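You operate a simulated robot arm through the tools that you are given. There is no shell and no other tool.

You are at the controls of a simulated robot arm. One attempt, no reset.

Task
Strip the crossed cap off the thick pipe.
Fine: tighten the vice first, break the cap free with the green spanner, spanner back, unscrew it by hand and lay it in the rework tray; the vice stays tight.

The check looks at the end state, three seconds after you hand in, the way a careful person would. Anything else that was tipped, shoved, dropped, spilled or broken makes it a failure. A push-on lid holds only when it is set on centred and level and pressed home; a screw cap is set on level and turned clockwise until tight.

Robot
A 6-joint arm with a two-finger gripper, fixed in place. Base frame: the origin is on the floor under the middle of its stand, x ahead of it, y to its left, z up; the work surface is at about z = 860. Readings come in mm, degrees, newtons and seconds.
With the tool pointing down near the work surface it reaches from about 140 to 680 mm from the base axis. Its first joint turns from -66.0 to 66.0 degrees. Payload 2.45 kg.
The tool frame sits at the grasp point between the pads (the TCP): z along the fingers, y along the line on which they close. The tips reach 30 mm beyond it. The gripper opens to 106 mm; its body begins 79 mm behind the TCP.
Orientation is that of the tool frame in the base frame, as [roll, pitch, yaw] about the fixed x, y, z axes, in that order (R = Rz(yaw) Ry(pitch) Rx(roll)). With the fingers straight down and closing along the base's y, the tool's x points along the base's -x, its y along +y and its z along -z.

Tools
- The arm moves only by the tool step_arm. Its argument "steps" is a list of rows, each a list of 7 numbers: the shift along the base's x, y, z in mm, then the turn, a rotation vector about the base's x, y, z in degrees, then the opening, from 0 (shut) to 1 (fully open). In form: [[dx, dy, dz, ax, ay, az, gripper], ...]. A call has 1 to 20 rows; each row is the pose to reach, as a shift and turn from the pose commanded when the call began. Each row takes 0.2 s and may step no farther than 50 mm and 8.6 degrees from the row before; otherwise, or with a gripper value out of range, the whole call is refused. A pose out of reach is approached as far as the arm can. The call stops where the force on the tool passes 40 N (or 10 N more than at its start, if that is more) or the arm is blocked; 0.2 s more then pass. Each finger travels about 153 mm/s and halts on what it meets, pressing with about 25 N; the grip force reading is that of the motor and also rises with nothing between the fingers. The clock runs only during rows and for 0.2 s after the last one: add rows that repeat a pose to give the fingers time. It gives the time, the measured TCP pose, the force on the tool (base axes), the opening and the grip force at its end, in the units of the frame above (readings bear some noise), with the torque about the TCP (base axes, N m) and any sound that the robot's microphone picked up.
- Cameras (640 x 400 px; columns grow to the right, rows downward): "scene" is fixed at [70.6, 422, 1408]; the picture's right is [-0.62, -0.78, 0.00], its down [-0.41, 0.32, -0.85] and it looks along [0.67, -0.53, -0.52] (base axes); focal length 265 px, centre (320, 200). "wrist" rides on the gripper at [76, -2, -106] in the tool frame; the picture's right is [0.02, 1.00, 0.00], its down [-0.78, 0.02, -0.62] and it looks along [-0.62, 0.01, 0.78] (tool axes); focal length 247 px, centre (320, 200). There is no depth. A picture from a camera that has moved, and an enlarged one, comes with that camera's place and axes in the base frame and with its lens.
- capture(camera): a new picture of that camera. No time passes.
- zoom(camera, box): a new picture of the part [left, top, right, bottom] of that camera's present view, enlarged. No time passes.
- hand_in(): hands the job in; it is judged then, once.

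Places have to be worked out from the pictures, the camera data and where the tool is seen. Open the gripper and draw the arm clear of the work before you hand the job in, unless the task says otherwise.

The tools are called after "Call:" as a command line: name --pt "numbers of a row" for each row, then --argument value for the rest, lists and objects as JSON in quotes. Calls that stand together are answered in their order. step_arm: Moves the arm, as the interface text tells. Its arguments: {"type":"object","properties":{"steps":{"type":"array","items":{"type":"array","items":{"type":"number"}}}},"required":["steps"]} The other tools are called the same way: capture (camera) takes a picture; zoom (camera, box) takes an enlarged picture of a part of a camera's view; hand_in () hands the job in.

At the start:

```text
time: 0.0
eef_pos: [336.4, -0.3, 1304.5]
tool_rot: [-179.9, -0.1, -180.0]
force: [-0.3, 0.6, -0.2]
wrist_torque: [0.02, 0.0, 0.0]
grip_width: 106.1
grip_force: 0.0
```

scene: 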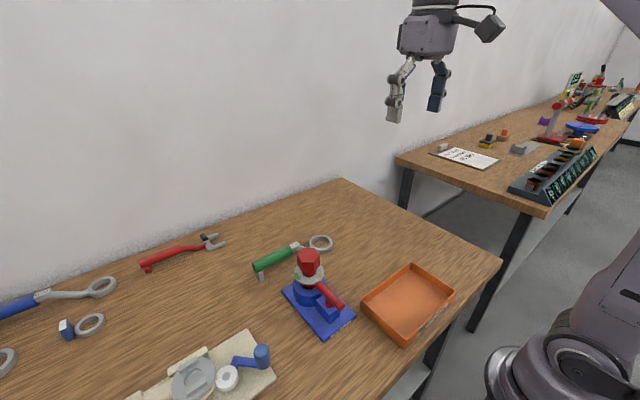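
wrist: 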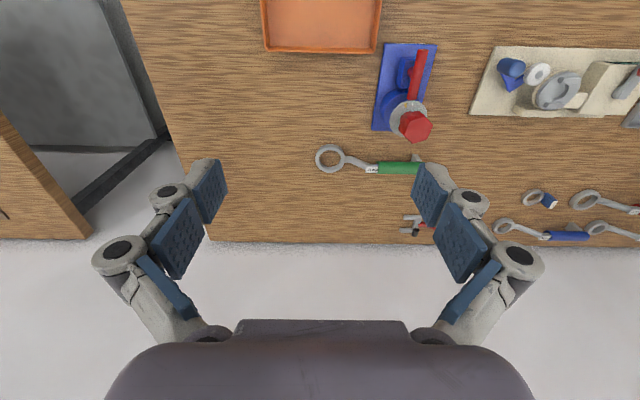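

I start by looking closely at the scene: the vice with the red cap, the green spanner and the orange tray.

Call:
zoom --camera "scene" --box '[230, 220, 390, 350]'

Call:
zoom --camera "wrist" --box '[300, 20, 480, 200]'

Call:
zoom --camera "scene" --box '[0, 220, 320, 400]'

Call:
zoom --camera "wrist" --box '[380, 20, 640, 260]'

```text
3.08 times, centred on (310, 285) of scene
camera zoom: at [70.6, 422.0, 1408.0], right [-0.62, -0.78, 0.0], down [-0.41, 0.32, -0.85], along [0.67, -0.53, -0.52], focal length 814 px, centre (351, -62)
```

zoom: 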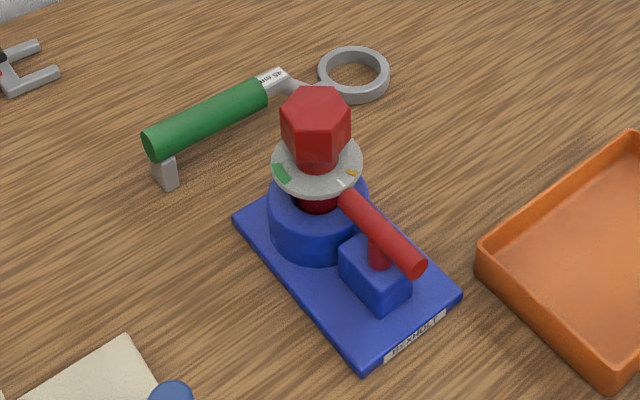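

```text
2.22 times, centred on (390, 110) of wrist
camera zoom: at [259.5, -1.4, 1410.2], right [-0.02, 1.0, 0.0], down [0.78, 0.02, 0.62], along [0.62, 0.01, -0.78], focal length 549 px, centre (164, 400)
```

zoom: 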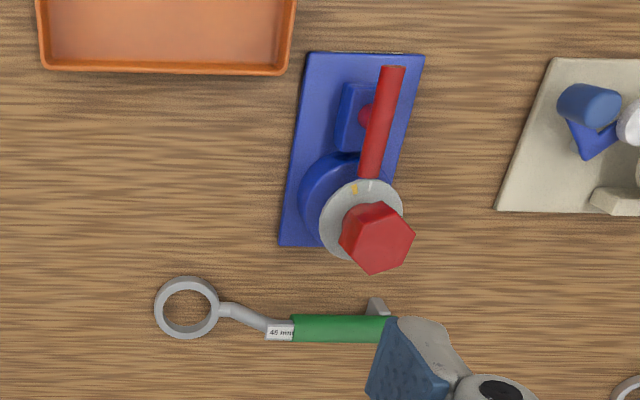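

```text
2.00 times, centred on (160, 310) of scene
camera zoom: at [70.6, 422.0, 1408.0], right [-0.62, -0.78, 0.0], down [-0.41, 0.32, -0.85], along [0.67, -0.53, -0.52], focal length 529 px, centre (640, -20)
```

zoom: 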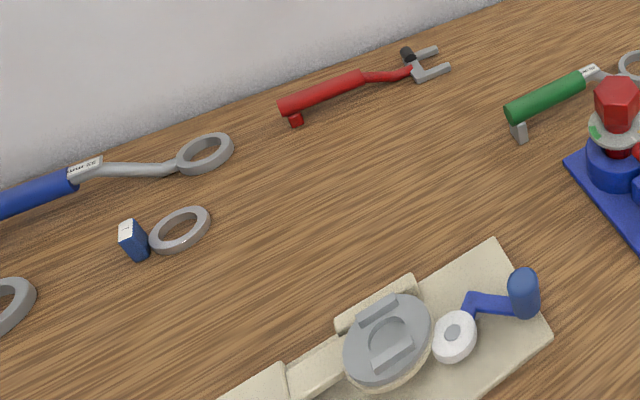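

```text
1.67 times, centred on (510, 140) of wrist
camera zoom: at [259.5, -1.4, 1410.2], right [-0.02, 1.0, 0.0], down [0.78, 0.02, 0.62], along [0.62, 0.01, -0.78], focal length 412 px, centre (3, 300)
```

zoom: 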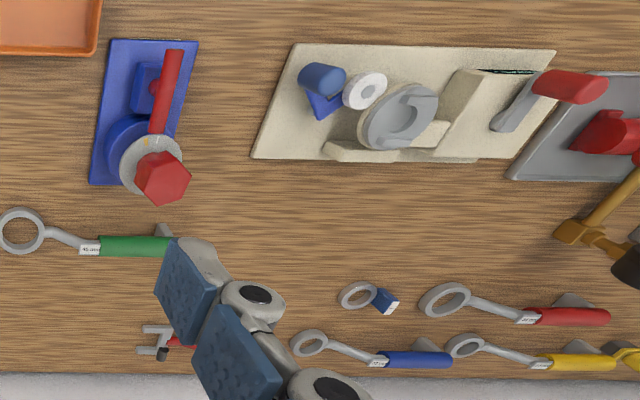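

I need the labels and marks on the vice; zooming tighter.

Call:
zoom --camera "scene" --box '[290, 240, 350, 290]'

Call:
zoom --camera "scene" --box '[300, 280, 364, 340]'

Call:
zoom --camera "wrist" --box '[370, 40, 450, 150]'

Call:
zoom --camera "scene" --box '[240, 225, 340, 290]'

```text
8.00 times, centred on (320, 265) of scene
camera zoom: at [70.6, 422.0, 1408.0], right [-0.62, -0.78, 0.0], down [-0.41, 0.32, -0.85], along [0.67, -0.53, -0.52], focal length 2118 px, centre (320, -320)
```

zoom: 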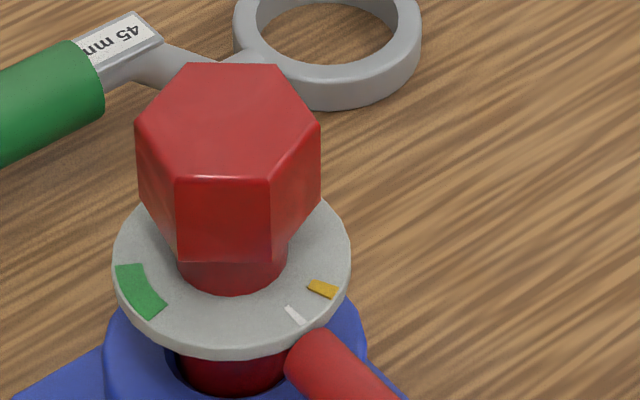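

```text
6.67 times, centred on (332, 310) of scene
camera zoom: at [70.6, 422.0, 1408.0], right [-0.62, -0.78, 0.0], down [-0.41, 0.32, -0.85], along [0.67, -0.53, -0.52], focal length 1765 px, centre (240, -533)
```

zoom: 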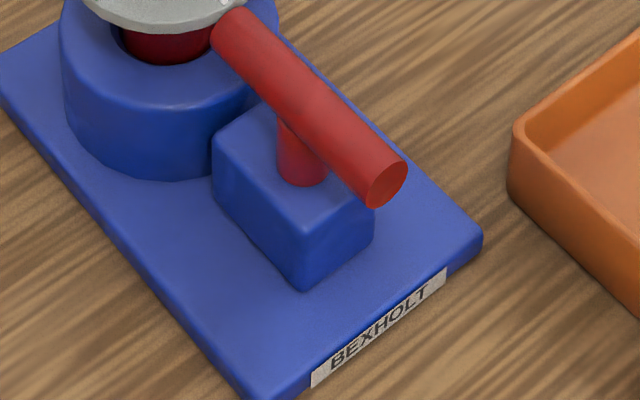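

```text
3.64 times, centred on (410, 95) of wrist
camera zoom: at [259.5, -1.4, 1410.2], right [-0.02, 1.0, 0.0], down [0.78, 0.02, 0.62], along [0.62, 0.01, -0.78], focal length 898 px, centre (-7, 582)
```

zoom: 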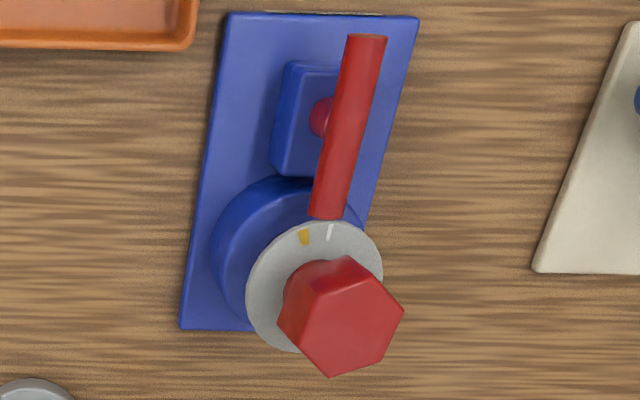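

```text
6.15 times, centred on (290, 258) of scene
camera zoom: at [70.6, 422.0, 1408.0], right [-0.62, -0.78, 0.0], down [-0.41, 0.32, -0.85], along [0.67, -0.53, -0.52], focal length 1629 px, centre (505, -154)
```

zoom: 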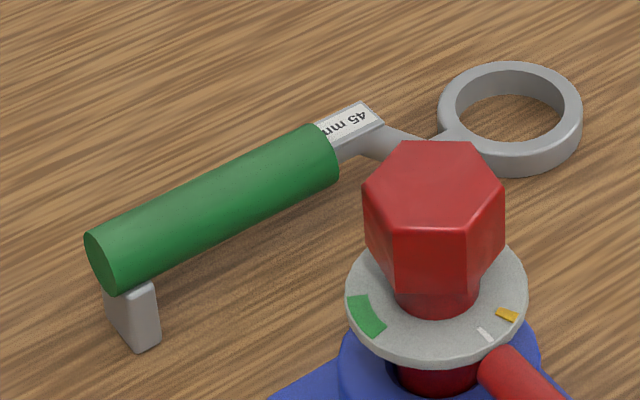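

The cap sits near (426, 170, ~1000), ring of the green spanner near (561, 29), its handle runs along +y at x≈570. I move the wrist camera closer to the vice for a better view.

Call:
step_arm --pt "-3 29 -15 0 0 0 1" --pt "-7 58 -45 0 0 0 1" --pt "-10 87 -75 0 0 0 1" --pt "-13 116 -105 0 0 0 1" --pt "-17 145 -135 0 0 0 1" --pt "-20 172 -165 0 0 0 1"

Call:
capture --camera "wrist"

Call:
capture --camera "scene"

```text
time: 1.4
eef_pos: [315.9, 173.9, 1136.0]
tool_rot: [-180.0, 0.0, 180.0]
force: [0.0, -0.5, -0.4]
wrist_torque: [0.04, 0.03, 0.02]
grip_width: 106.1
grip_force: 0.0
```

```text
taken
camera wrist: at [239.3, 171.7, 1242.9], right [-0.02, 1.0, 0.0], down [0.78, 0.02, 0.62], along [0.62, 0.01, -0.78], focal length 247 px, centre (320, 200)
```

wrist: 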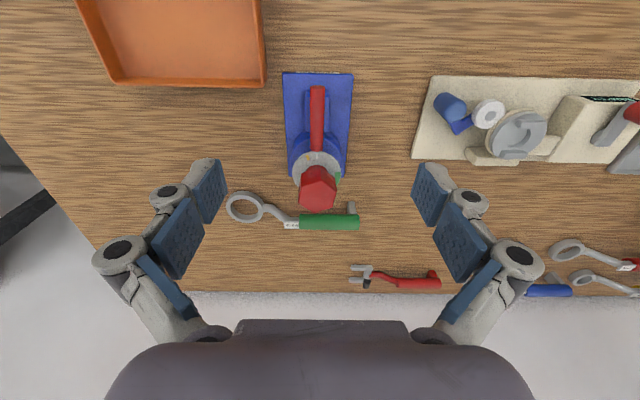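

```text
taken
```

scene: 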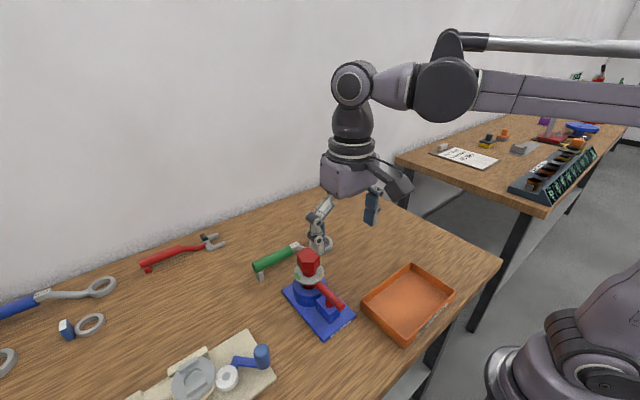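

Zooming the wrist view on the vice and the spanner.

Call:
zoom --camera "wrist" --box '[270, 65, 370, 220]'

Call:
zoom --camera "wrist" --box '[215, 165, 375, 245]'

Call:
zoom --camera "wrist" --box '[285, 130, 350, 215]'

```text
2.58 times, centred on (320, 142) of wrist
camera zoom: at [239.3, 171.7, 1242.9], right [-0.02, 1.0, 0.0], down [0.78, 0.02, 0.62], along [0.62, 0.01, -0.78], focal length 637 px, centre (320, 348)
```

zoom: 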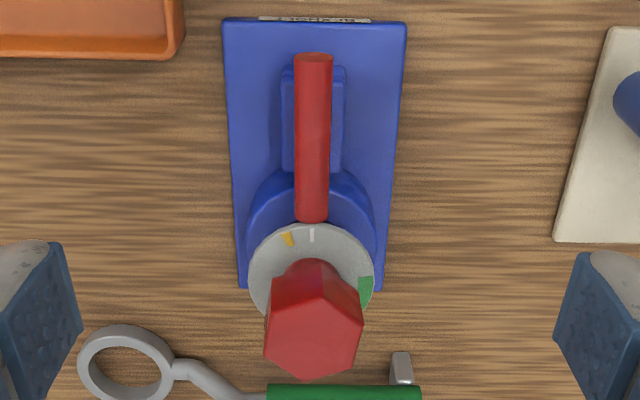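

```text
4.00 times, centred on (295, 205) of wrist
camera zoom: at [239.3, 171.7, 1242.9], right [-0.02, 1.0, 0.0], down [0.78, 0.02, 0.62], along [0.62, 0.01, -0.78], focal length 988 px, centre (420, 180)
```

zoom: 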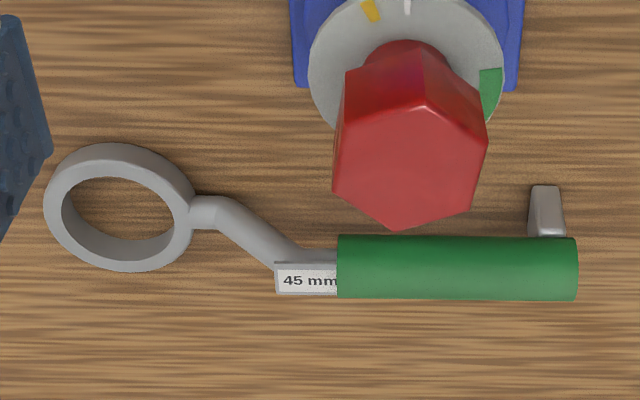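

```text
4.71 times, centred on (318, 172) of wrist
camera zoom: at [239.3, 171.7, 1242.9], right [-0.02, 1.0, 0.0], down [0.78, 0.02, 0.62], along [0.62, 0.01, -0.78], focal length 1162 px, centre (332, 329)
```

zoom: 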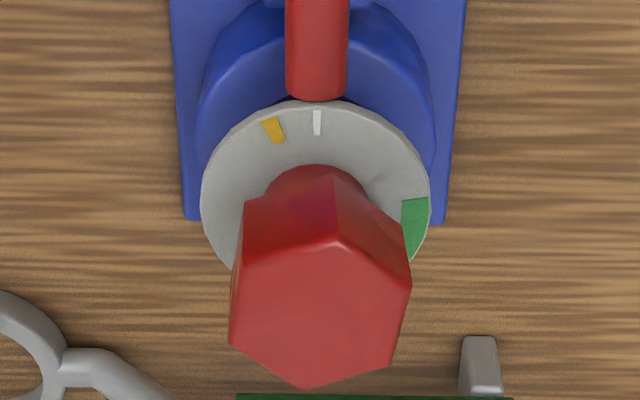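

The vice T-bar lies along x at about (315..394, 170, 938), centred on its post near (354, 170). Before working next to the cap I close the gripper here to see how wide its linkages stay, and look at the vice from the camera again.

Call:
step_arm --pt "0 0 0 0 0 0 0.2" --pt "0 0 0 0 0 0 0.2" --pt "0 0 0 0 0 0 0.2" --pt "0 0 0 0 0 0 0.2"

Call:
capture --camera "wrist"

Call:
zoom --camera "scene" --box '[270, 140, 430, 240]'

Call:
zoom --camera "scene" --box '[340, 255, 480, 350]'

```text
time: 2.4
eef_pos: [317.1, 172.6, 1136.8]
tool_rot: [180.0, 0.0, 180.0]
force: [0.8, 0.0, 0.4]
wrist_torque: [0.0, -0.03, 0.01]
grip_width: 21.2
grip_force: 0.1
```

```text
taken
camera wrist: at [239.5, 171.4, 1243.3], right [-0.02, 1.0, 0.0], down [0.78, 0.02, 0.62], along [0.62, 0.01, -0.78], focal length 247 px, centre (320, 200)
```

wrist: 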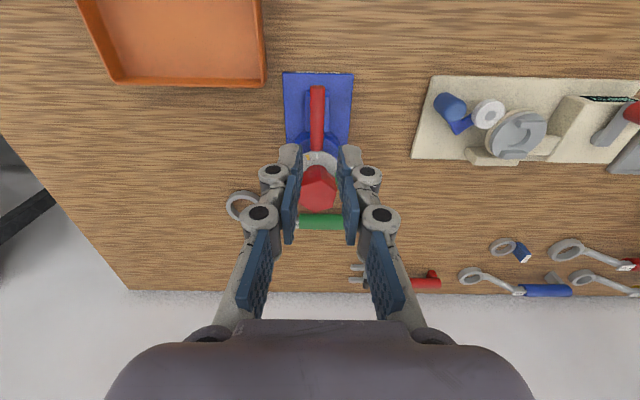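

```text
4.00 times, centred on (350, 190) of scene
camera zoom: at [70.6, 422.0, 1408.0], right [-0.62, -0.78, 0.0], down [-0.41, 0.32, -0.85], along [0.67, -0.53, -0.52], focal length 1059 px, centre (200, 240)
```

zoom: 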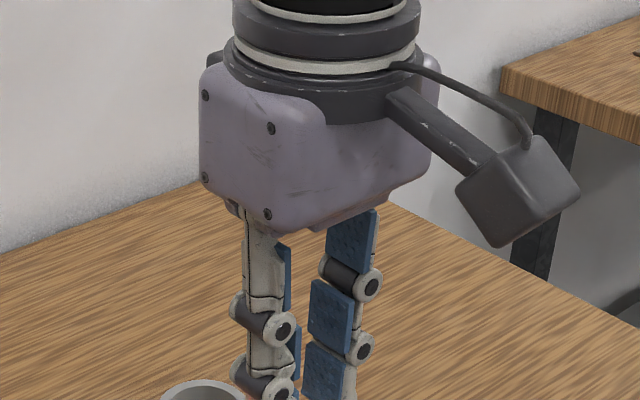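

```text
4.21 times, centred on (410, 302) of scene
camera zoom: at [70.6, 422.0, 1408.0], right [-0.62, -0.78, 0.0], down [-0.41, 0.32, -0.85], along [0.67, -0.53, -0.52], focal length 1114 px, centre (-59, -232)
```

zoom: 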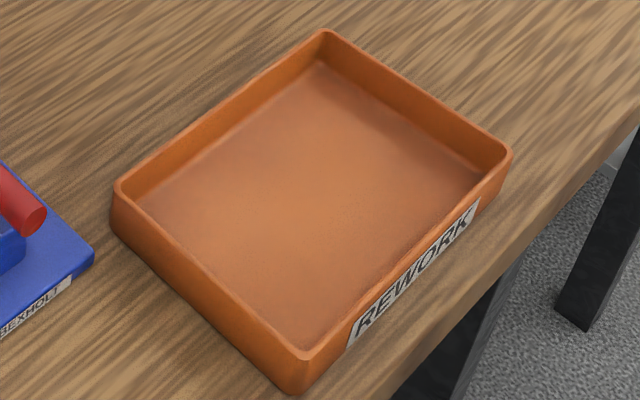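

The tray is labelled REWORK, and the closed linkages stay within about ±30 mm, so I can grasp the T-bar next to the cap. I move above the T-bar centre, half open.

Call:
step_arm --pt "19 -1 -25 0 0 0 0.5" --pt "37.5 -2.5 -50 0 0 0 0.5" --pt "37.5 -2.5 -80 0 0 0 0.5" --pt "37.5 -2.5 -100 0 0 0 0.5" --pt "37.5 -2.5 -100 0 0 0 0.5"

Call:
capture --camera "wrist"

Call:
capture --camera "scene"

```text
time: 3.6
eef_pos: [353.5, 168.6, 1040.2]
tool_rot: [179.9, 0.0, -179.9]
force: [0.1, -0.1, 0.0]
wrist_torque: [0.02, -0.02, -0.01]
grip_width: 52.9
grip_force: 0.0
```

```text
taken
camera wrist: at [276.6, 168.0, 1145.1], right [-0.02, 1.0, 0.0], down [0.78, 0.02, 0.62], along [0.62, 0.01, -0.78], focal length 247 px, centre (320, 200)
```

wrist: 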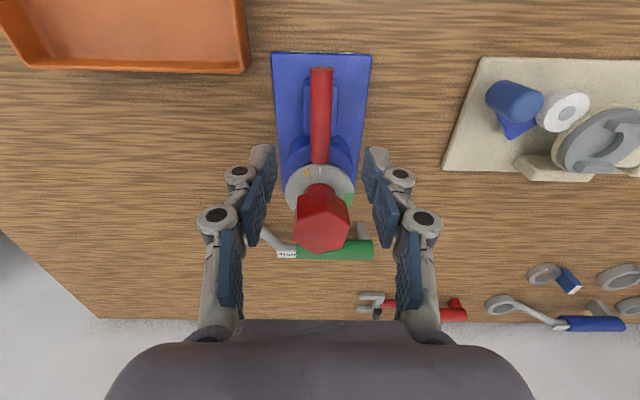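

```text
taken
```

scene: 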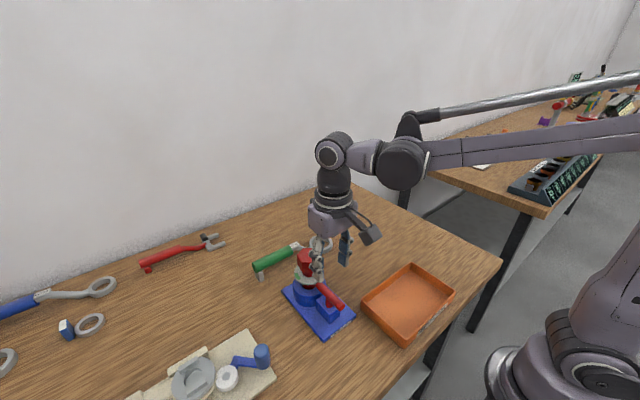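

The bar is centred between the fingers. I descend to TCP z≈948, tips about 10 mm above the block, and close on the bar.

Call:
step_arm --pt "0.5 1 -25 0 0 0 0.5" --pt "0.5 1 -50 0 0 0 0.5" --pt "0.5 1 -75 0 0 0 0.5" --pt "0.5 1 -92 0 0 0 0.5" --pt "0.5 1 -92 0 0 0 0.5"

Call:
zoom --camera "scene" --box '[270, 220, 390, 340]'

```text
time: 4.8
eef_pos: [354.8, 170.4, 948.3]
tool_rot: [-180.0, 0.0, 180.0]
force: [0.0, 0.5, -0.2]
wrist_torque: [0.0, 0.04, 0.0]
grip_width: 52.8
grip_force: 0.0
```

```text
3.33 times, centred on (330, 280) of scene
camera zoom: at [70.6, 422.0, 1408.0], right [-0.62, -0.78, 0.0], down [-0.41, 0.32, -0.85], along [0.67, -0.53, -0.52], focal length 882 px, centre (287, -67)
```

zoom: 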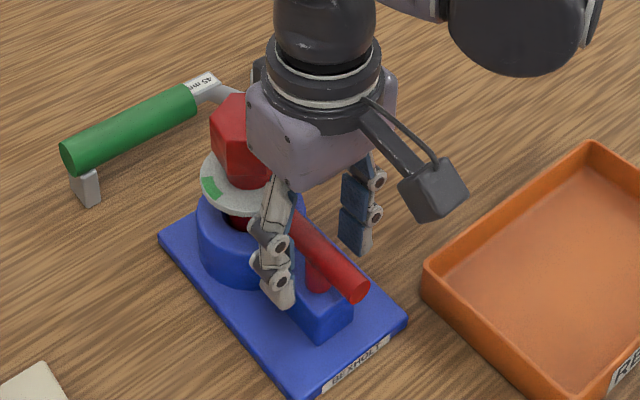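

Fingers straddle the bar. Closing.

Call:
step_arm --pt "0 0 0 0 0 0 0.3" --pt "0 0 0 0 0 0 0.05" --pt "0 0 0 0 0 0 0.05" --pt "0 0 0 0 0 0 0.05" --pt "0 0 0 0 0 0 0.05"

Call:
zoom --camera "scene" --box '[270, 220, 390, 340]'

Call:
capture --camera "wrist"

```text
time: 6.0
eef_pos: [355.0, 170.4, 948.8]
tool_rot: [-179.9, 0.0, 180.0]
force: [-0.2, -10.7, 1.2]
wrist_torque: [-0.32, 0.05, -0.01]
grip_width: 17.5
grip_force: 43.2
```

```text
3.33 times, centred on (330, 280) of scene
camera zoom: at [70.6, 421.7, 1408.1], right [-0.62, -0.78, 0.0], down [-0.41, 0.32, -0.85], along [0.67, -0.53, -0.52], focal length 882 px, centre (287, -67)
```

zoom: 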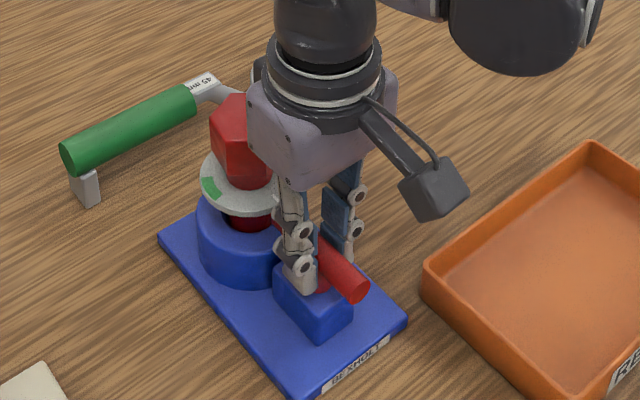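

```text
taken
camera wrist: at [277.9, 169.1, 1054.6], right [-0.02, 1.0, 0.0], down [0.78, 0.02, 0.62], along [0.62, 0.01, -0.78], focal length 247 px, centre (320, 200)
```

wrist: 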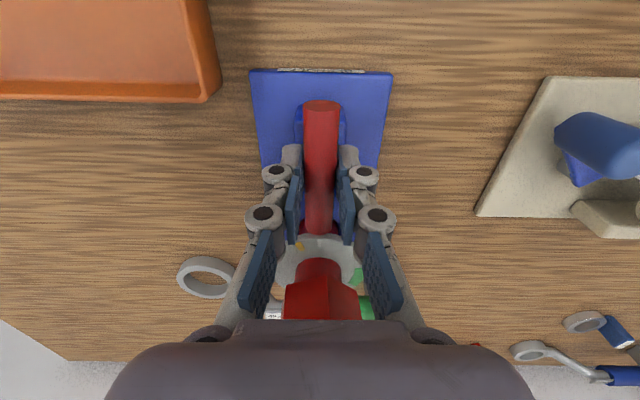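

A 10.7 N side force says the bar sits slightly toward −y of the TCP; I shift a little to relieve it.

Call:
step_arm --pt "0 -0.7 0 0 0 0 0.05" --pt "0 -0.7 0 0 0 0 0.05"

```text
time: 6.6
eef_pos: [355.0, 169.9, 948.6]
tool_rot: [-180.0, -0.1, 180.0]
force: [-3.8, -10.4, 14.1]
wrist_torque: [-0.3, -0.31, 0.01]
grip_width: 17.9
grip_force: 43.2
```

Checking whether the forces settle while holding still.

Call:
step_arm --pt "0 0 0 0 0 0 0.05" --pt "0 0 0 0 0 0 0.05"

```text
time: 7.2
eef_pos: [354.9, 170.4, 948.7]
tool_rot: [180.0, 0.0, 180.0]
force: [-4.0, -8.7, 19.6]
wrist_torque: [-0.28, 0.22, -0.01]
grip_width: 17.7
grip_force: 42.9
```

Forces stay moderate. I now turn the T-bar clockwise (−z) in small steps and watch the torque and the microphone.

Call:
step_arm --pt "0 0 0 0 0 -4 0.05" --pt "0 0 0 0 0 -8 0.05" --pt "0 0 0 0 0 -12 0.05" --pt "0 0 0 0 0 -16 0.05" --pt "0 0 0 0 0 -16 0.05"

Call:
zoom --camera "scene" --box '[270, 220, 390, 340]'

```text
time: 8.4
eef_pos: [354.9, 169.8, 947.2]
tool_rot: [-180.0, 0.1, 164.0]
force: [-1.7, -7.1, 35.7]
wrist_torque: [-0.21, 0.01, 0.0]
grip_width: 17.6
grip_force: 43.6
```

```text
3.33 times, centred on (330, 280) of scene
camera zoom: at [70.2, 421.6, 1408.2], right [-0.62, -0.78, 0.0], down [-0.41, 0.32, -0.85], along [0.67, -0.53, -0.52], focal length 882 px, centre (287, -67)
```

zoom: 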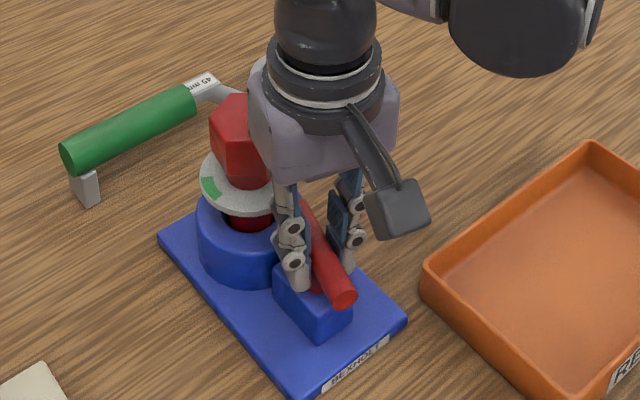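

Torque is nearly zero but Fz climbed to 36 N while the measured z dropped, so the screw probably moves down as it tightens. I test by lowering 1 mm.

Call:
step_arm --pt "0 0 -1 0 0 0 0.05" --pt "0 0 -1 0 0 0 0.05"

```text
time: 9.0
eef_pos: [355.6, 169.7, 947.0]
tool_rot: [179.9, 0.1, 164.0]
force: [1.2, -5.1, 35.3]
wrist_torque: [-0.18, -0.12, 0.0]
grip_width: 18.0
grip_force: 42.9
```

No change. I open slightly to zero the forces and check where bar and tool stand.

Call:
step_arm --pt "0 0 0 0 0 0 0.4" --pt "0 0 0 0 0 0 0.4" --pt "0 0 0 0 0 0 0.4"

Call:
capture --camera "wrist"

Call:
zoom --camera "scene" --box '[270, 220, 390, 340]'

```text
time: 9.8
eef_pos: [354.9, 171.2, 946.0]
tool_rot: [180.0, 0.0, 164.0]
force: [-0.2, 0.0, 0.3]
wrist_torque: [0.01, 0.0, 0.0]
grip_width: 42.2
grip_force: 0.0
```

```text
taken
camera wrist: at [280.2, 189.9, 1052.3], right [0.25, 0.97, 0.0], down [0.76, -0.2, 0.62], along [0.6, -0.16, -0.78], focal length 247 px, centre (320, 200)
```

wrist: 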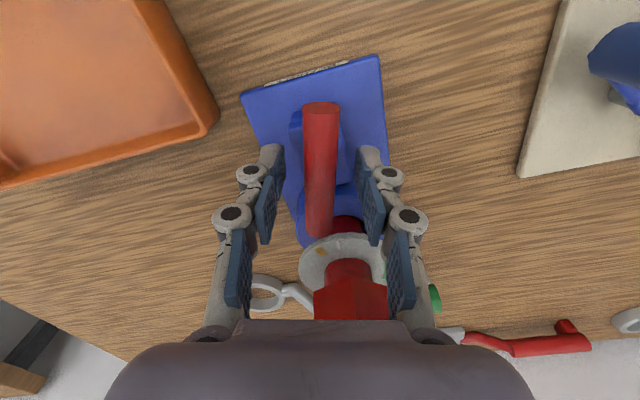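

```text
3.33 times, centred on (330, 280) of scene
camera zoom: at [70.6, 422.0, 1408.0], right [-0.62, -0.78, 0.0], down [-0.41, 0.32, -0.85], along [0.67, -0.53, -0.52], focal length 882 px, centre (287, -67)
```

zoom: 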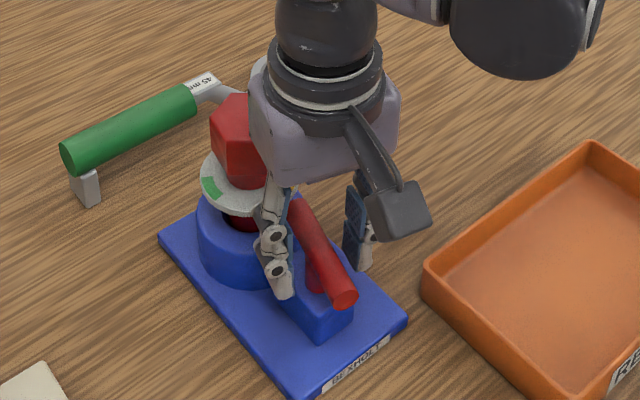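

The bar followed and stayed turned ~16°. I recentre (−1 mm y, 2 mm lower) and grip again.

Call:
step_arm --pt "0 -1 -2 0 0 0 0.4" --pt "0 -1 -2 0 0 0 0.1" --pt "0 -1 -2 0 0 0 0.1" --pt "0 -1 -2 0 0 0 0.1" --pt "0 -1 -2 0 0 0 0.1"

Call:
step_arm --pt "0 0 0 0 0 -4 0.1" --pt "0 0 0 0 0 -8 0.1" --pt "0 0 0 0 0 -12 0.1" --pt "0 0 0 0 0 -16 0.1" --pt "0 0 0 0 0 -20 0.1" --pt "0 0 0 0 0 -20 0.1"

```text
time: 11.0
eef_pos: [355.1, 170.0, 944.9]
tool_rot: [180.0, 0.0, 164.1]
force: [3.1, 10.0, 6.5]
wrist_torque: [0.31, 0.07, -0.01]
grip_width: 17.9
grip_force: 42.6
```

```text
time: 12.4
eef_pos: [354.6, 169.7, 944.5]
tool_rot: [179.6, 0.1, 144.0]
force: [6.0, 20.3, 31.2]
wrist_torque: [0.44, -0.34, -0.04]
grip_width: 18.0
grip_force: 43.5
```

Bar now at about 36°, torque still tiny. Looking at the dial and the vice before turning on.

Call:
zoom --camera "scene" --box '[270, 220, 390, 340]'

Call:
capture --camera "wrist"

```text
3.33 times, centred on (330, 280) of scene
camera zoom: at [70.4, 422.3, 1407.9], right [-0.62, -0.78, 0.0], down [-0.41, 0.32, -0.85], along [0.67, -0.53, -0.52], focal length 882 px, centre (287, -67)
```

zoom: 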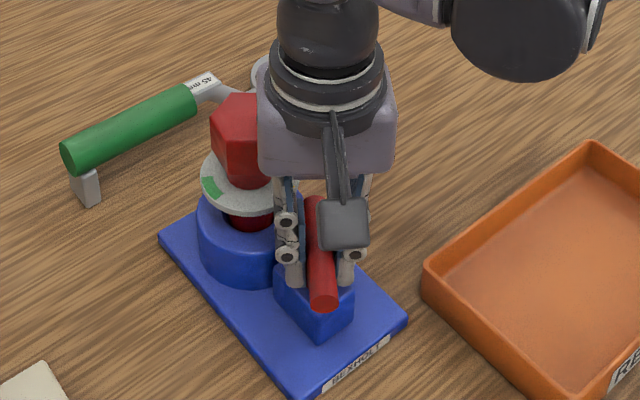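

```text
taken
camera wrist: at [291.2, 213.4, 1050.6], right [0.57, 0.82, 0.0], down [0.64, -0.45, 0.62], along [0.51, -0.35, -0.78], focal length 247 px, centre (320, 200)
```

wrist: 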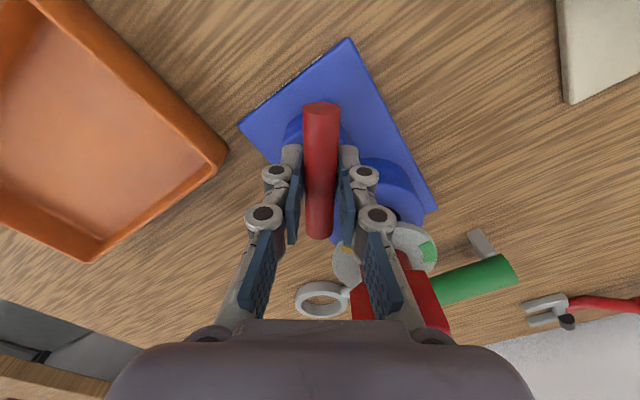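

Continuing clockwise another 20°, with a small shift (+0.7 y, +1 z) to relieve the side loads.

Call:
step_arm --pt "0 0.7 1 0 0 0 0.1" --pt "0 0.7 1 0 0 -4 0.1" --pt "0 0.7 1 0 0 -8 0.1" --pt "0 0.7 1 0 0 -12 0.1" --pt "0 0.7 1 0 0 -16 0.1" --pt "0 0.7 1 0 0 -20 0.1" --pt "0 0.7 1 0 0 -20 0.1"

```text
time: 14.0
eef_pos: [354.4, 169.0, 944.7]
tool_rot: [179.9, 0.1, 124.0]
force: [5.5, 14.7, -32.1]
wrist_torque: [0.28, -0.18, 0.01]
grip_width: 17.9
grip_force: 43.8
```

Torque still about zero at 56°. I continue, easing z by −0.5.

Call:
step_arm --pt "0 0.5 -0.6 0 0 0 0.1" --pt "0 0.5 -0.6 0 0 -4 0.1" --pt "0 0.5 -0.6 0 0 -8 0.1" --pt "0 0.5 -0.6 0 0 -12 0.1" --pt "0 0.5 -0.6 0 0 -16 0.1" --pt "0 0.5 -0.6 0 0 -20 0.1" --pt "0 0.5 -0.6 0 0 -20 0.1"

Call:
zoom --camera "scene" --box '[270, 220, 390, 340]'

Call:
capture --camera "wrist"

```text
time: 15.6
eef_pos: [355.8, 169.8, 944.7]
tool_rot: [179.9, 0.1, 104.0]
force: [7.8, 4.4, 10.2]
wrist_torque: [0.03, -0.18, -0.01]
grip_width: 17.9
grip_force: 43.2
```

```text
3.33 times, centred on (330, 280) of scene
camera zoom: at [70.7, 422.0, 1408.0], right [-0.62, -0.78, 0.0], down [-0.41, 0.32, -0.85], along [0.67, -0.53, -0.52], focal length 882 px, centre (287, -67)
```

zoom: 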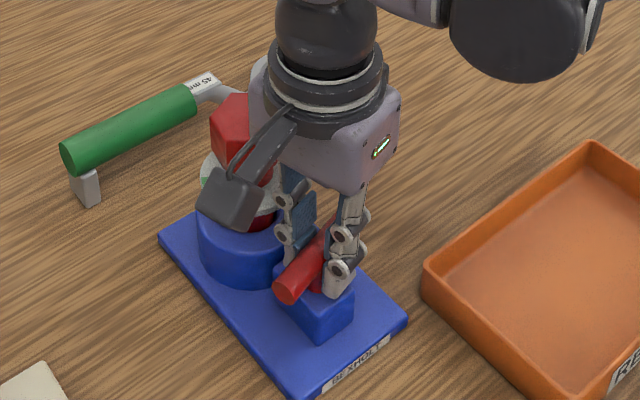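

```text
taken
camera wrist: at [334.0, 244.1, 1050.6], right [0.96, 0.26, 0.0], down [0.2, -0.76, 0.62], along [0.16, -0.6, -0.78], focal length 247 px, centre (320, 200)
```

wrist: 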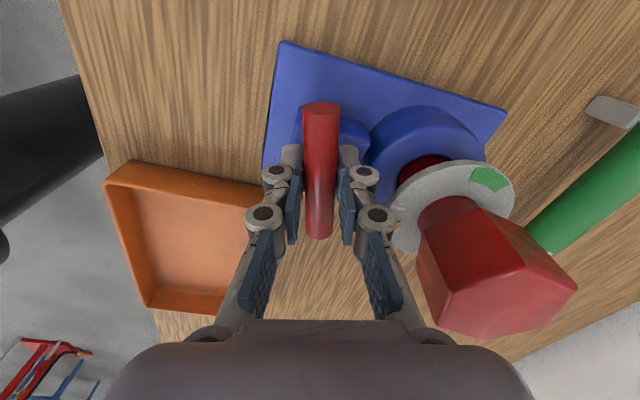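

At 76° still free. Before passing 90°, where one finger is nearest the disc, I check the clearance.

Call:
zoom --camera "scene" --box '[295, 245, 355, 305]'

Call:
zoom --camera "wrist" --box '[240, 100, 540, 340]'

```text
6.67 times, centred on (325, 275) of scene
camera zoom: at [70.7, 422.0, 1408.0], right [-0.62, -0.78, 0.0], down [-0.41, 0.32, -0.85], along [0.67, -0.53, -0.52], focal length 1765 px, centre (287, -300)
```

zoom: 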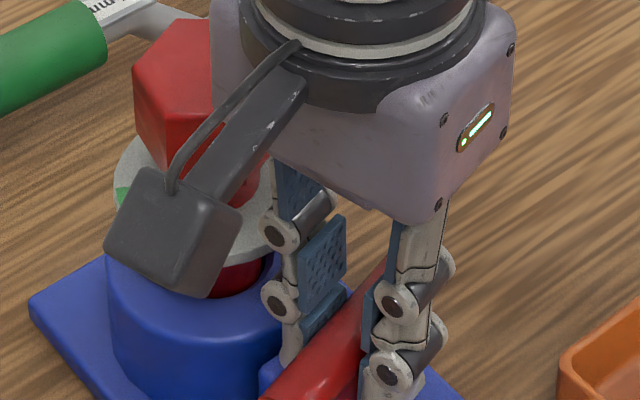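

```text
1.67 times, centred on (390, 220) of wrist
camera zoom: at [334.0, 244.1, 1050.6], right [0.96, 0.26, 0.0], down [0.2, -0.76, 0.62], along [0.16, -0.6, -0.78], focal length 412 px, centre (203, 167)
```

zoom: 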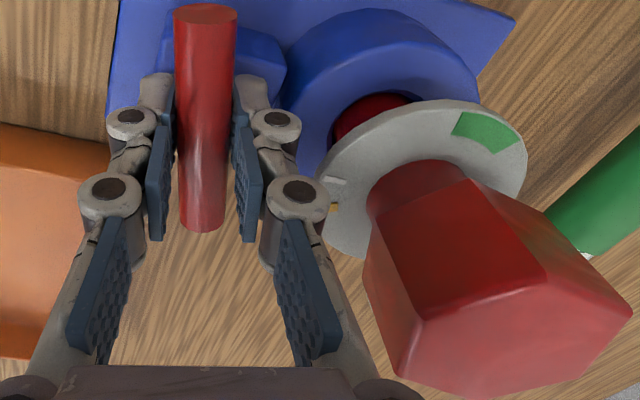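

There is a visible gap between the finger and the disc. I continue clockwise in smaller portions through 90°.

Call:
step_arm --pt "0 0 0 0 0 -3 0.1" --pt "0 0 0 0 0 -6 0.1" --pt "0 0 0 0 0 -9 0.1" --pt "0 0 0 0 0 -12 0.1" --pt "0 0 0 0 0 -14 0.1" --pt "0 0 0 0 0 -14 0.1"

Call:
zoom --camera "wrist" --box '[240, 100, 540, 340]'

Call:
zoom --camera "scene" --box '[270, 220, 390, 340]'

```text
time: 17.0
eef_pos: [355.5, 169.9, 945.1]
tool_rot: [-180.0, 0.1, 90.0]
force: [7.6, 3.5, 19.8]
wrist_torque: [-0.31, -0.17, 0.01]
grip_width: 17.9
grip_force: 43.8
```

```text
1.67 times, centred on (390, 220) of wrist
camera zoom: at [352.5, 246.6, 1050.7], right [1.0, 0.02, 0.0], down [0.02, -0.78, 0.62], along [0.01, -0.62, -0.78], focal length 412 px, centre (203, 167)
```

zoom: 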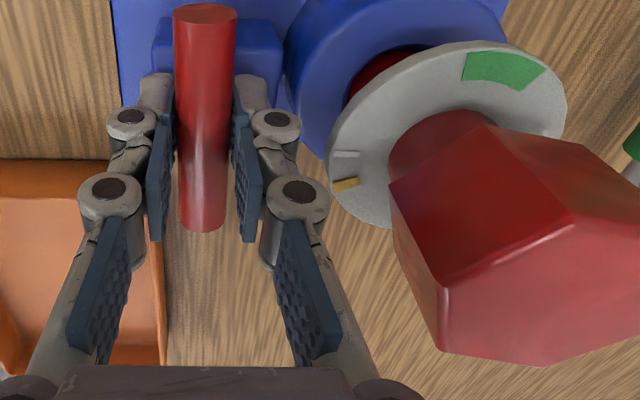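

```text
3.33 times, centred on (330, 280) of scene
camera zoom: at [70.6, 422.0, 1408.0], right [-0.62, -0.78, 0.0], down [-0.41, 0.32, -0.85], along [0.67, -0.53, -0.52], focal length 882 px, centre (287, -67)
```

zoom: 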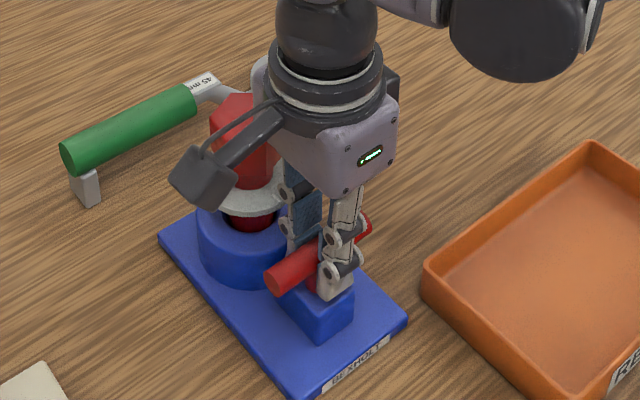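

Clear at 90°. Turning on by another 20°.

Call:
step_arm --pt "0 0 0 0 0 -4 0.1" --pt "0 0 0 0 0 -8 0.1" --pt "0 0 0 0 0 -12 0.1" --pt "0 0 0 0 0 -16 0.1" --pt "0 0 0 0 0 -20 0.1" --pt "0 0 0 0 0 -20 0.1"

```text
time: 18.4
eef_pos: [354.5, 169.7, 945.0]
tool_rot: [179.9, 0.1, 70.1]
force: [8.5, 2.8, -22.4]
wrist_torque: [0.15, -0.18, 1.79]
grip_width: 24.7
grip_force: 45.2
```

Now the torque jumped to 1.8 N m and the fingers were pried open: the vice has come tight. I look at the bar.

Call:
zoom --camera "wrist" --box '[240, 60, 540, 300]'

Call:
zoom --camera "scene" --box '[270, 220, 390, 340]'

```text
1.67 times, centred on (390, 180) of wrist
camera zoom: at [378.4, 243.1, 1050.4], right [0.95, -0.32, 0.0], down [-0.25, -0.74, 0.62], along [-0.2, -0.59, -0.78], focal length 412 px, centre (203, 233)
```

zoom: 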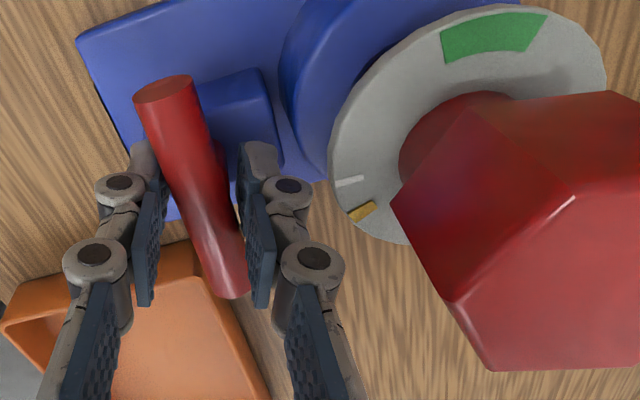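

```text
3.33 times, centred on (330, 280) of scene
camera zoom: at [71.1, 422.2, 1407.9], right [-0.62, -0.78, 0.0], down [-0.41, 0.32, -0.85], along [0.67, -0.53, -0.52], focal length 882 px, centre (287, -67)
```

zoom: 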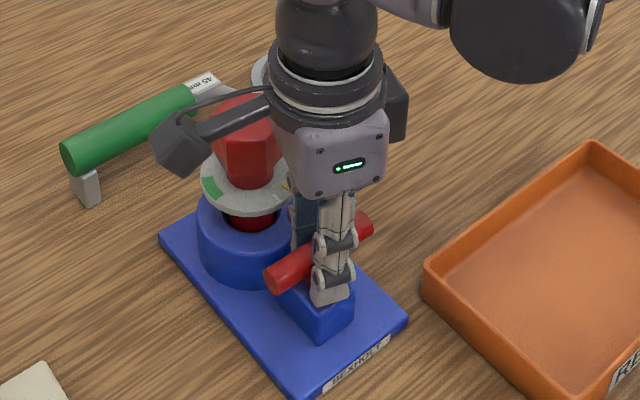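

The bar stopped at about 90° of turn (jaw tight) while the fingers skewed. I rotate the fingers back into line without reversing the bar, open only a little (the disc is near) and lift.

Call:
step_arm --pt "0 0 0 0 0 4 0.24" --pt "0 0 0 0 0 8 0.24" --pt "0 0 0 0 0 12 0.26" --pt "0 0 0 0 0 16 0.26" --pt "-1.5 0 0 0 0 19 0.26" --pt "-1.5 0 0 0 0 19 0.26"

Call:
zoom --camera "wrist" --box '[240, 60, 540, 300]'

```text
time: 19.8
eef_pos: [352.1, 170.5, 944.8]
tool_rot: [180.0, 0.0, 89.1]
force: [-0.3, 0.3, 0.3]
wrist_torque: [-0.01, 0.0, -0.01]
grip_width: 27.8
grip_force: 0.1
```

```text
1.67 times, centred on (390, 180) of wrist
camera zoom: at [351.6, 247.1, 1051.2], right [1.0, 0.01, 0.0], down [0.0, -0.78, 0.62], along [0.0, -0.62, -0.78], focal length 412 px, centre (203, 233)
```

zoom: 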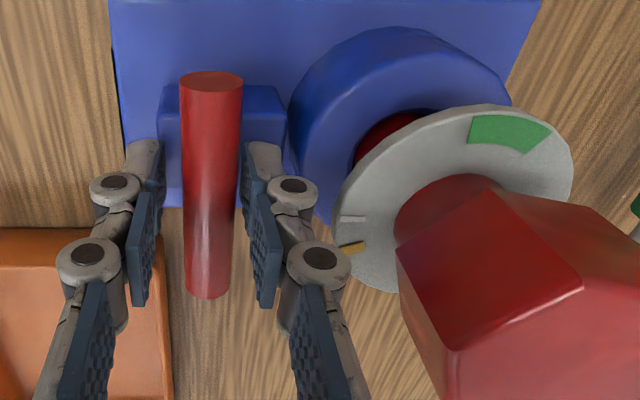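

The bar now lies straight along y, at its stop. I lift clear and then look at the spanner from above.

Call:
step_arm --pt "0 0 20 0 0 0 0.26" --pt "0 0 50 0 0 0 0.26" --pt "0 0 90 0 0 0 0.26" --pt "0 0 135 0 0 0 0.4" --pt "0 0 170 0 0 0 0.6" --pt "0 0 170 0 0 0 0.6"

Call:
zoom --camera "scene" --box '[270, 220, 390, 340]'

Call:
capture --camera "wrist"

```text
time: 21.2
eef_pos: [354.0, 170.9, 1116.7]
tool_rot: [180.0, -0.1, 89.0]
force: [0.7, -0.5, 0.5]
wrist_torque: [0.02, 0.02, 0.01]
grip_width: 63.6
grip_force: 0.0
```

```text
3.33 times, centred on (330, 280) of scene
camera zoom: at [70.6, 422.0, 1408.0], right [-0.62, -0.78, 0.0], down [-0.41, 0.32, -0.85], along [0.67, -0.53, -0.52], focal length 882 px, centre (287, -67)
```

zoom: 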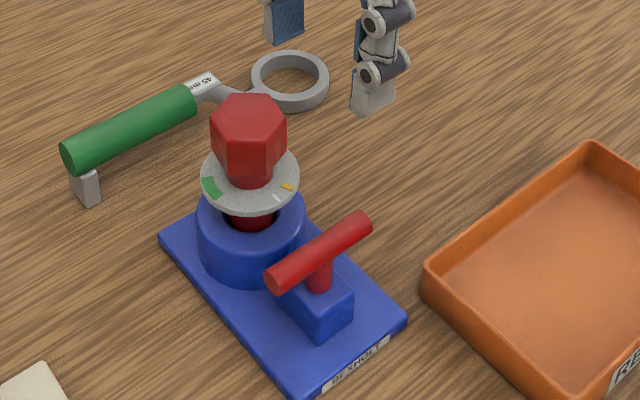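

```text
taken
camera wrist: at [352.4, 247.3, 1222.5], right [1.0, 0.0, 0.0], down [0.0, -0.78, 0.62], along [0.0, -0.62, -0.78], focal length 247 px, centre (320, 200)
```

wrist: 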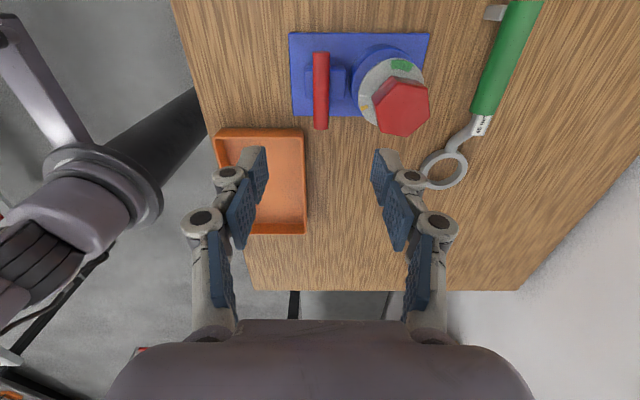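

The vice bar is turned and everything else is in place. Now I move over the green spanner for a closer look.

Call:
step_arm --pt "43 13 0 0 0 0 0.6" --pt "86 26 0 0 0 0 0.6" --pt "129 39 0 0 0 0 0.6" --pt "172 52 0 0 0 0 0.6" --pt "214 64 -15 0 0 0 0.6" --pt "214 64 -45 0 0 0 0.6" --pt "214 64 -57 0 0 0 0.6"

Call:
capture --camera "wrist"

Call:
capture --camera "scene"

```text
time: 22.8
eef_pos: [566.0, 232.4, 1056.1]
tool_rot: [-179.9, -0.1, 89.0]
force: [-0.4, -0.6, -0.4]
wrist_torque: [0.03, -0.01, -0.01]
grip_width: 63.4
grip_force: 0.0
```

```text
taken
camera wrist: at [564.3, 310.0, 1162.5], right [1.0, 0.0, 0.0], down [0.0, -0.78, 0.62], along [0.0, -0.62, -0.78], focal length 247 px, centre (320, 200)
```

wrist: 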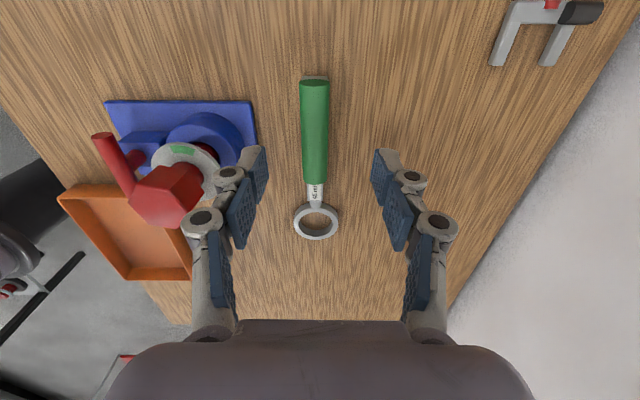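

```text
taken
```

scene: 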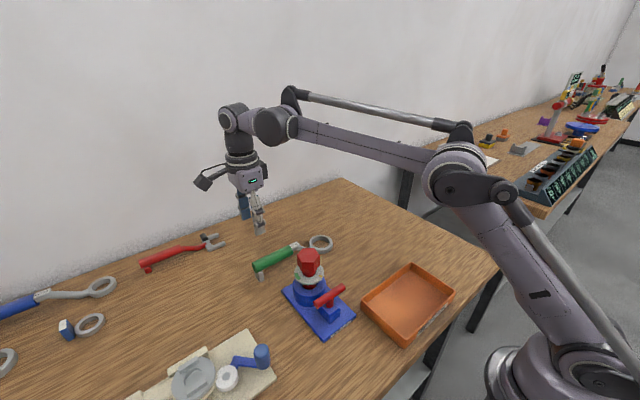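

Call:
zoom --camera "wrist" --box '[260, 65, 380, 245]'

Call:
zoom --camera "wrist" --box '[285, 170, 350, 245]'

Call:
zoom --camera "scene" --box '[240, 220, 345, 290]'

```text
2.22 times, centred on (320, 155) of wrist
camera zoom: at [564.3, 310.0, 1162.5], right [1.0, 0.0, 0.0], down [0.0, -0.78, 0.62], along [0.0, -0.62, -0.78], focal length 549 px, centre (320, 300)
```

zoom: 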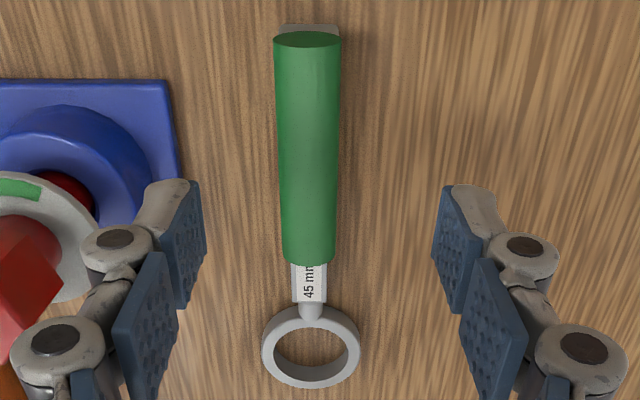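

```text
5.33 times, centred on (318, 208) of wrist
camera zoom: at [564.3, 310.0, 1162.5], right [1.0, 0.0, 0.0], down [0.0, -0.78, 0.62], along [0.0, -0.62, -0.78], focal length 1317 px, centre (333, 160)
```

zoom: 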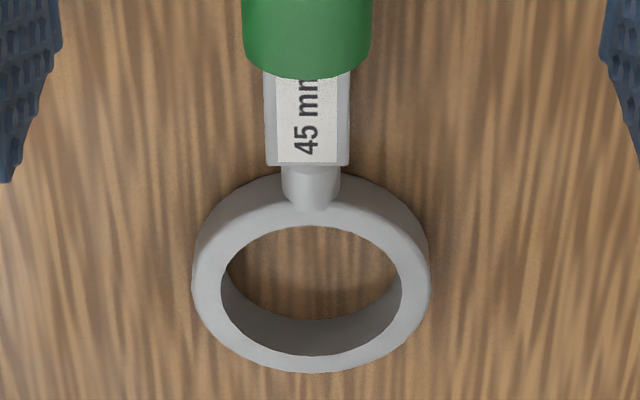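

```text
5.71 times, centred on (292, 255) of scene
camera zoom: at [70.7, 422.0, 1408.0], right [-0.62, -0.78, 0.0], down [-0.41, 0.32, -0.85], along [0.67, -0.53, -0.52], focal length 1513 px, centre (477, -114)
```

zoom: 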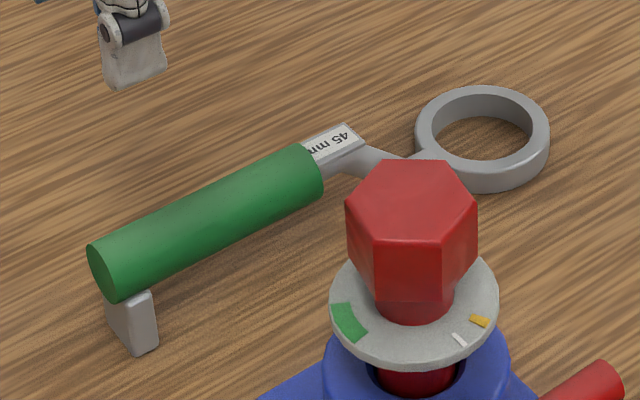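

The spanner runs along y at x≈558.5: ring centre ≈(558.6, 31), handle y≈141–250 with axis at z≈909, about 28 mm thick. I go down over the handle at y≈190 with yaw corrected to 90°.

Call:
step_arm --pt "-7.5 -42.4 0 0 0 1 0.6" --pt "-7.5 -42.4 -40 0 0 1 0.6" --pt "-7.5 -42.4 -80 0 0 1 0.6" --pt "-7.5 -42.4 -105 0 0 1 0.6" --pt "-7.5 -42.4 -105 0 0 1 0.6"

Call:
capture --camera "wrist"

Call:
zoom --camera "scene" --box '[220, 180, 380, 290]'

```text
time: 24.0
eef_pos: [557.2, 190.8, 953.6]
tool_rot: [180.0, 0.0, 90.1]
force: [0.7, -0.5, -0.1]
wrist_torque: [-0.02, 0.0, 0.0]
grip_width: 63.3
grip_force: 0.0
```

```text
taken
camera wrist: at [554.5, 268.3, 1059.6], right [1.0, 0.02, 0.0], down [0.02, -0.78, 0.62], along [0.01, -0.62, -0.78], focal length 247 px, centre (320, 200)
```

wrist: 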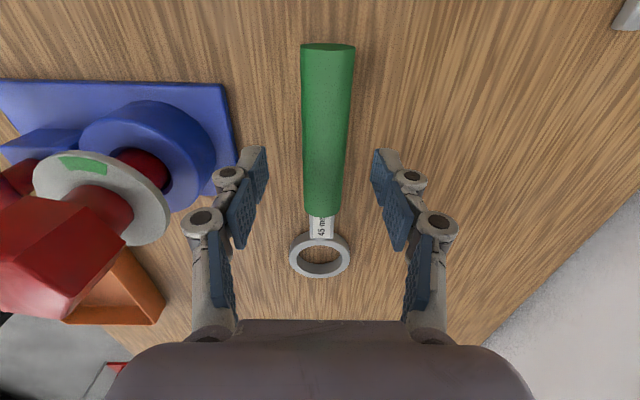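

```text
3.64 times, centred on (300, 235) of scene
camera zoom: at [70.6, 422.0, 1408.0], right [-0.62, -0.78, 0.0], down [-0.41, 0.32, -0.85], along [0.67, -0.53, -0.52], focal length 962 px, centre (393, 73)
```

zoom: 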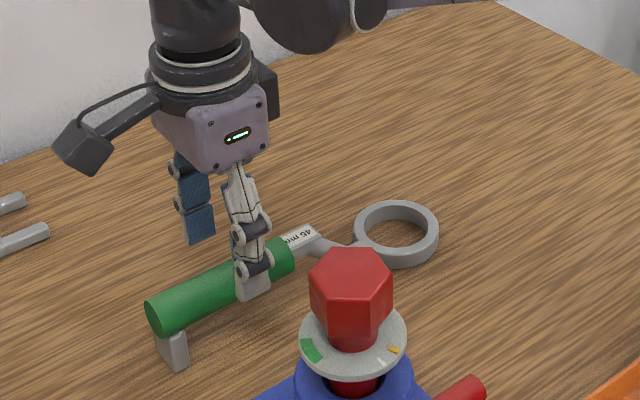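

The handle is about 2 mm to the +x side of the finger middle. I shift and descend to TCP z≈907.

Call:
step_arm --pt "2 0 -15 0 0 0 0.6" --pt "2 0 -30 0 0 0 0.6" --pt "2 0 -47 0 0 0 0.6" --pt "2 0 -47 0 0 0 0.6"

Call:
step_arm --pt "0 0 0 0 0 0 0.4" --pt "0 0 0 0 0 0 0.3" --pt "0 0 0 0 0 0 0.2" --pt "0 0 0 0 0 0 0.2"

Call:
capture --camera "wrist"

```text
time: 25.0
eef_pos: [560.6, 192.2, 905.6]
tool_rot: [180.0, 0.0, 90.0]
force: [0.1, 0.9, -0.1]
wrist_torque: [0.01, 0.0, 0.05]
grip_width: 63.8
grip_force: 0.0
```

```text
time: 26.0
eef_pos: [560.0, 191.6, 906.1]
tool_rot: [179.9, 0.0, 89.9]
force: [-0.7, 0.5, -0.3]
wrist_torque: [0.03, 0.02, -0.03]
grip_width: 26.6
grip_force: 25.5
```

```text
taken
camera wrist: at [557.7, 268.2, 1012.0], right [1.0, 0.02, 0.0], down [0.02, -0.78, 0.62], along [0.01, -0.62, -0.78], focal length 247 px, centre (320, 200)
```

wrist: 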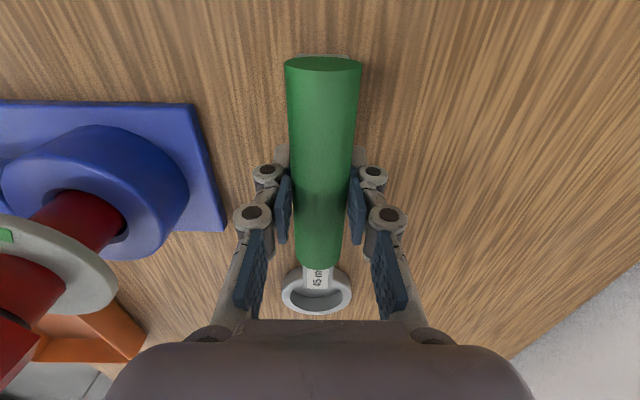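

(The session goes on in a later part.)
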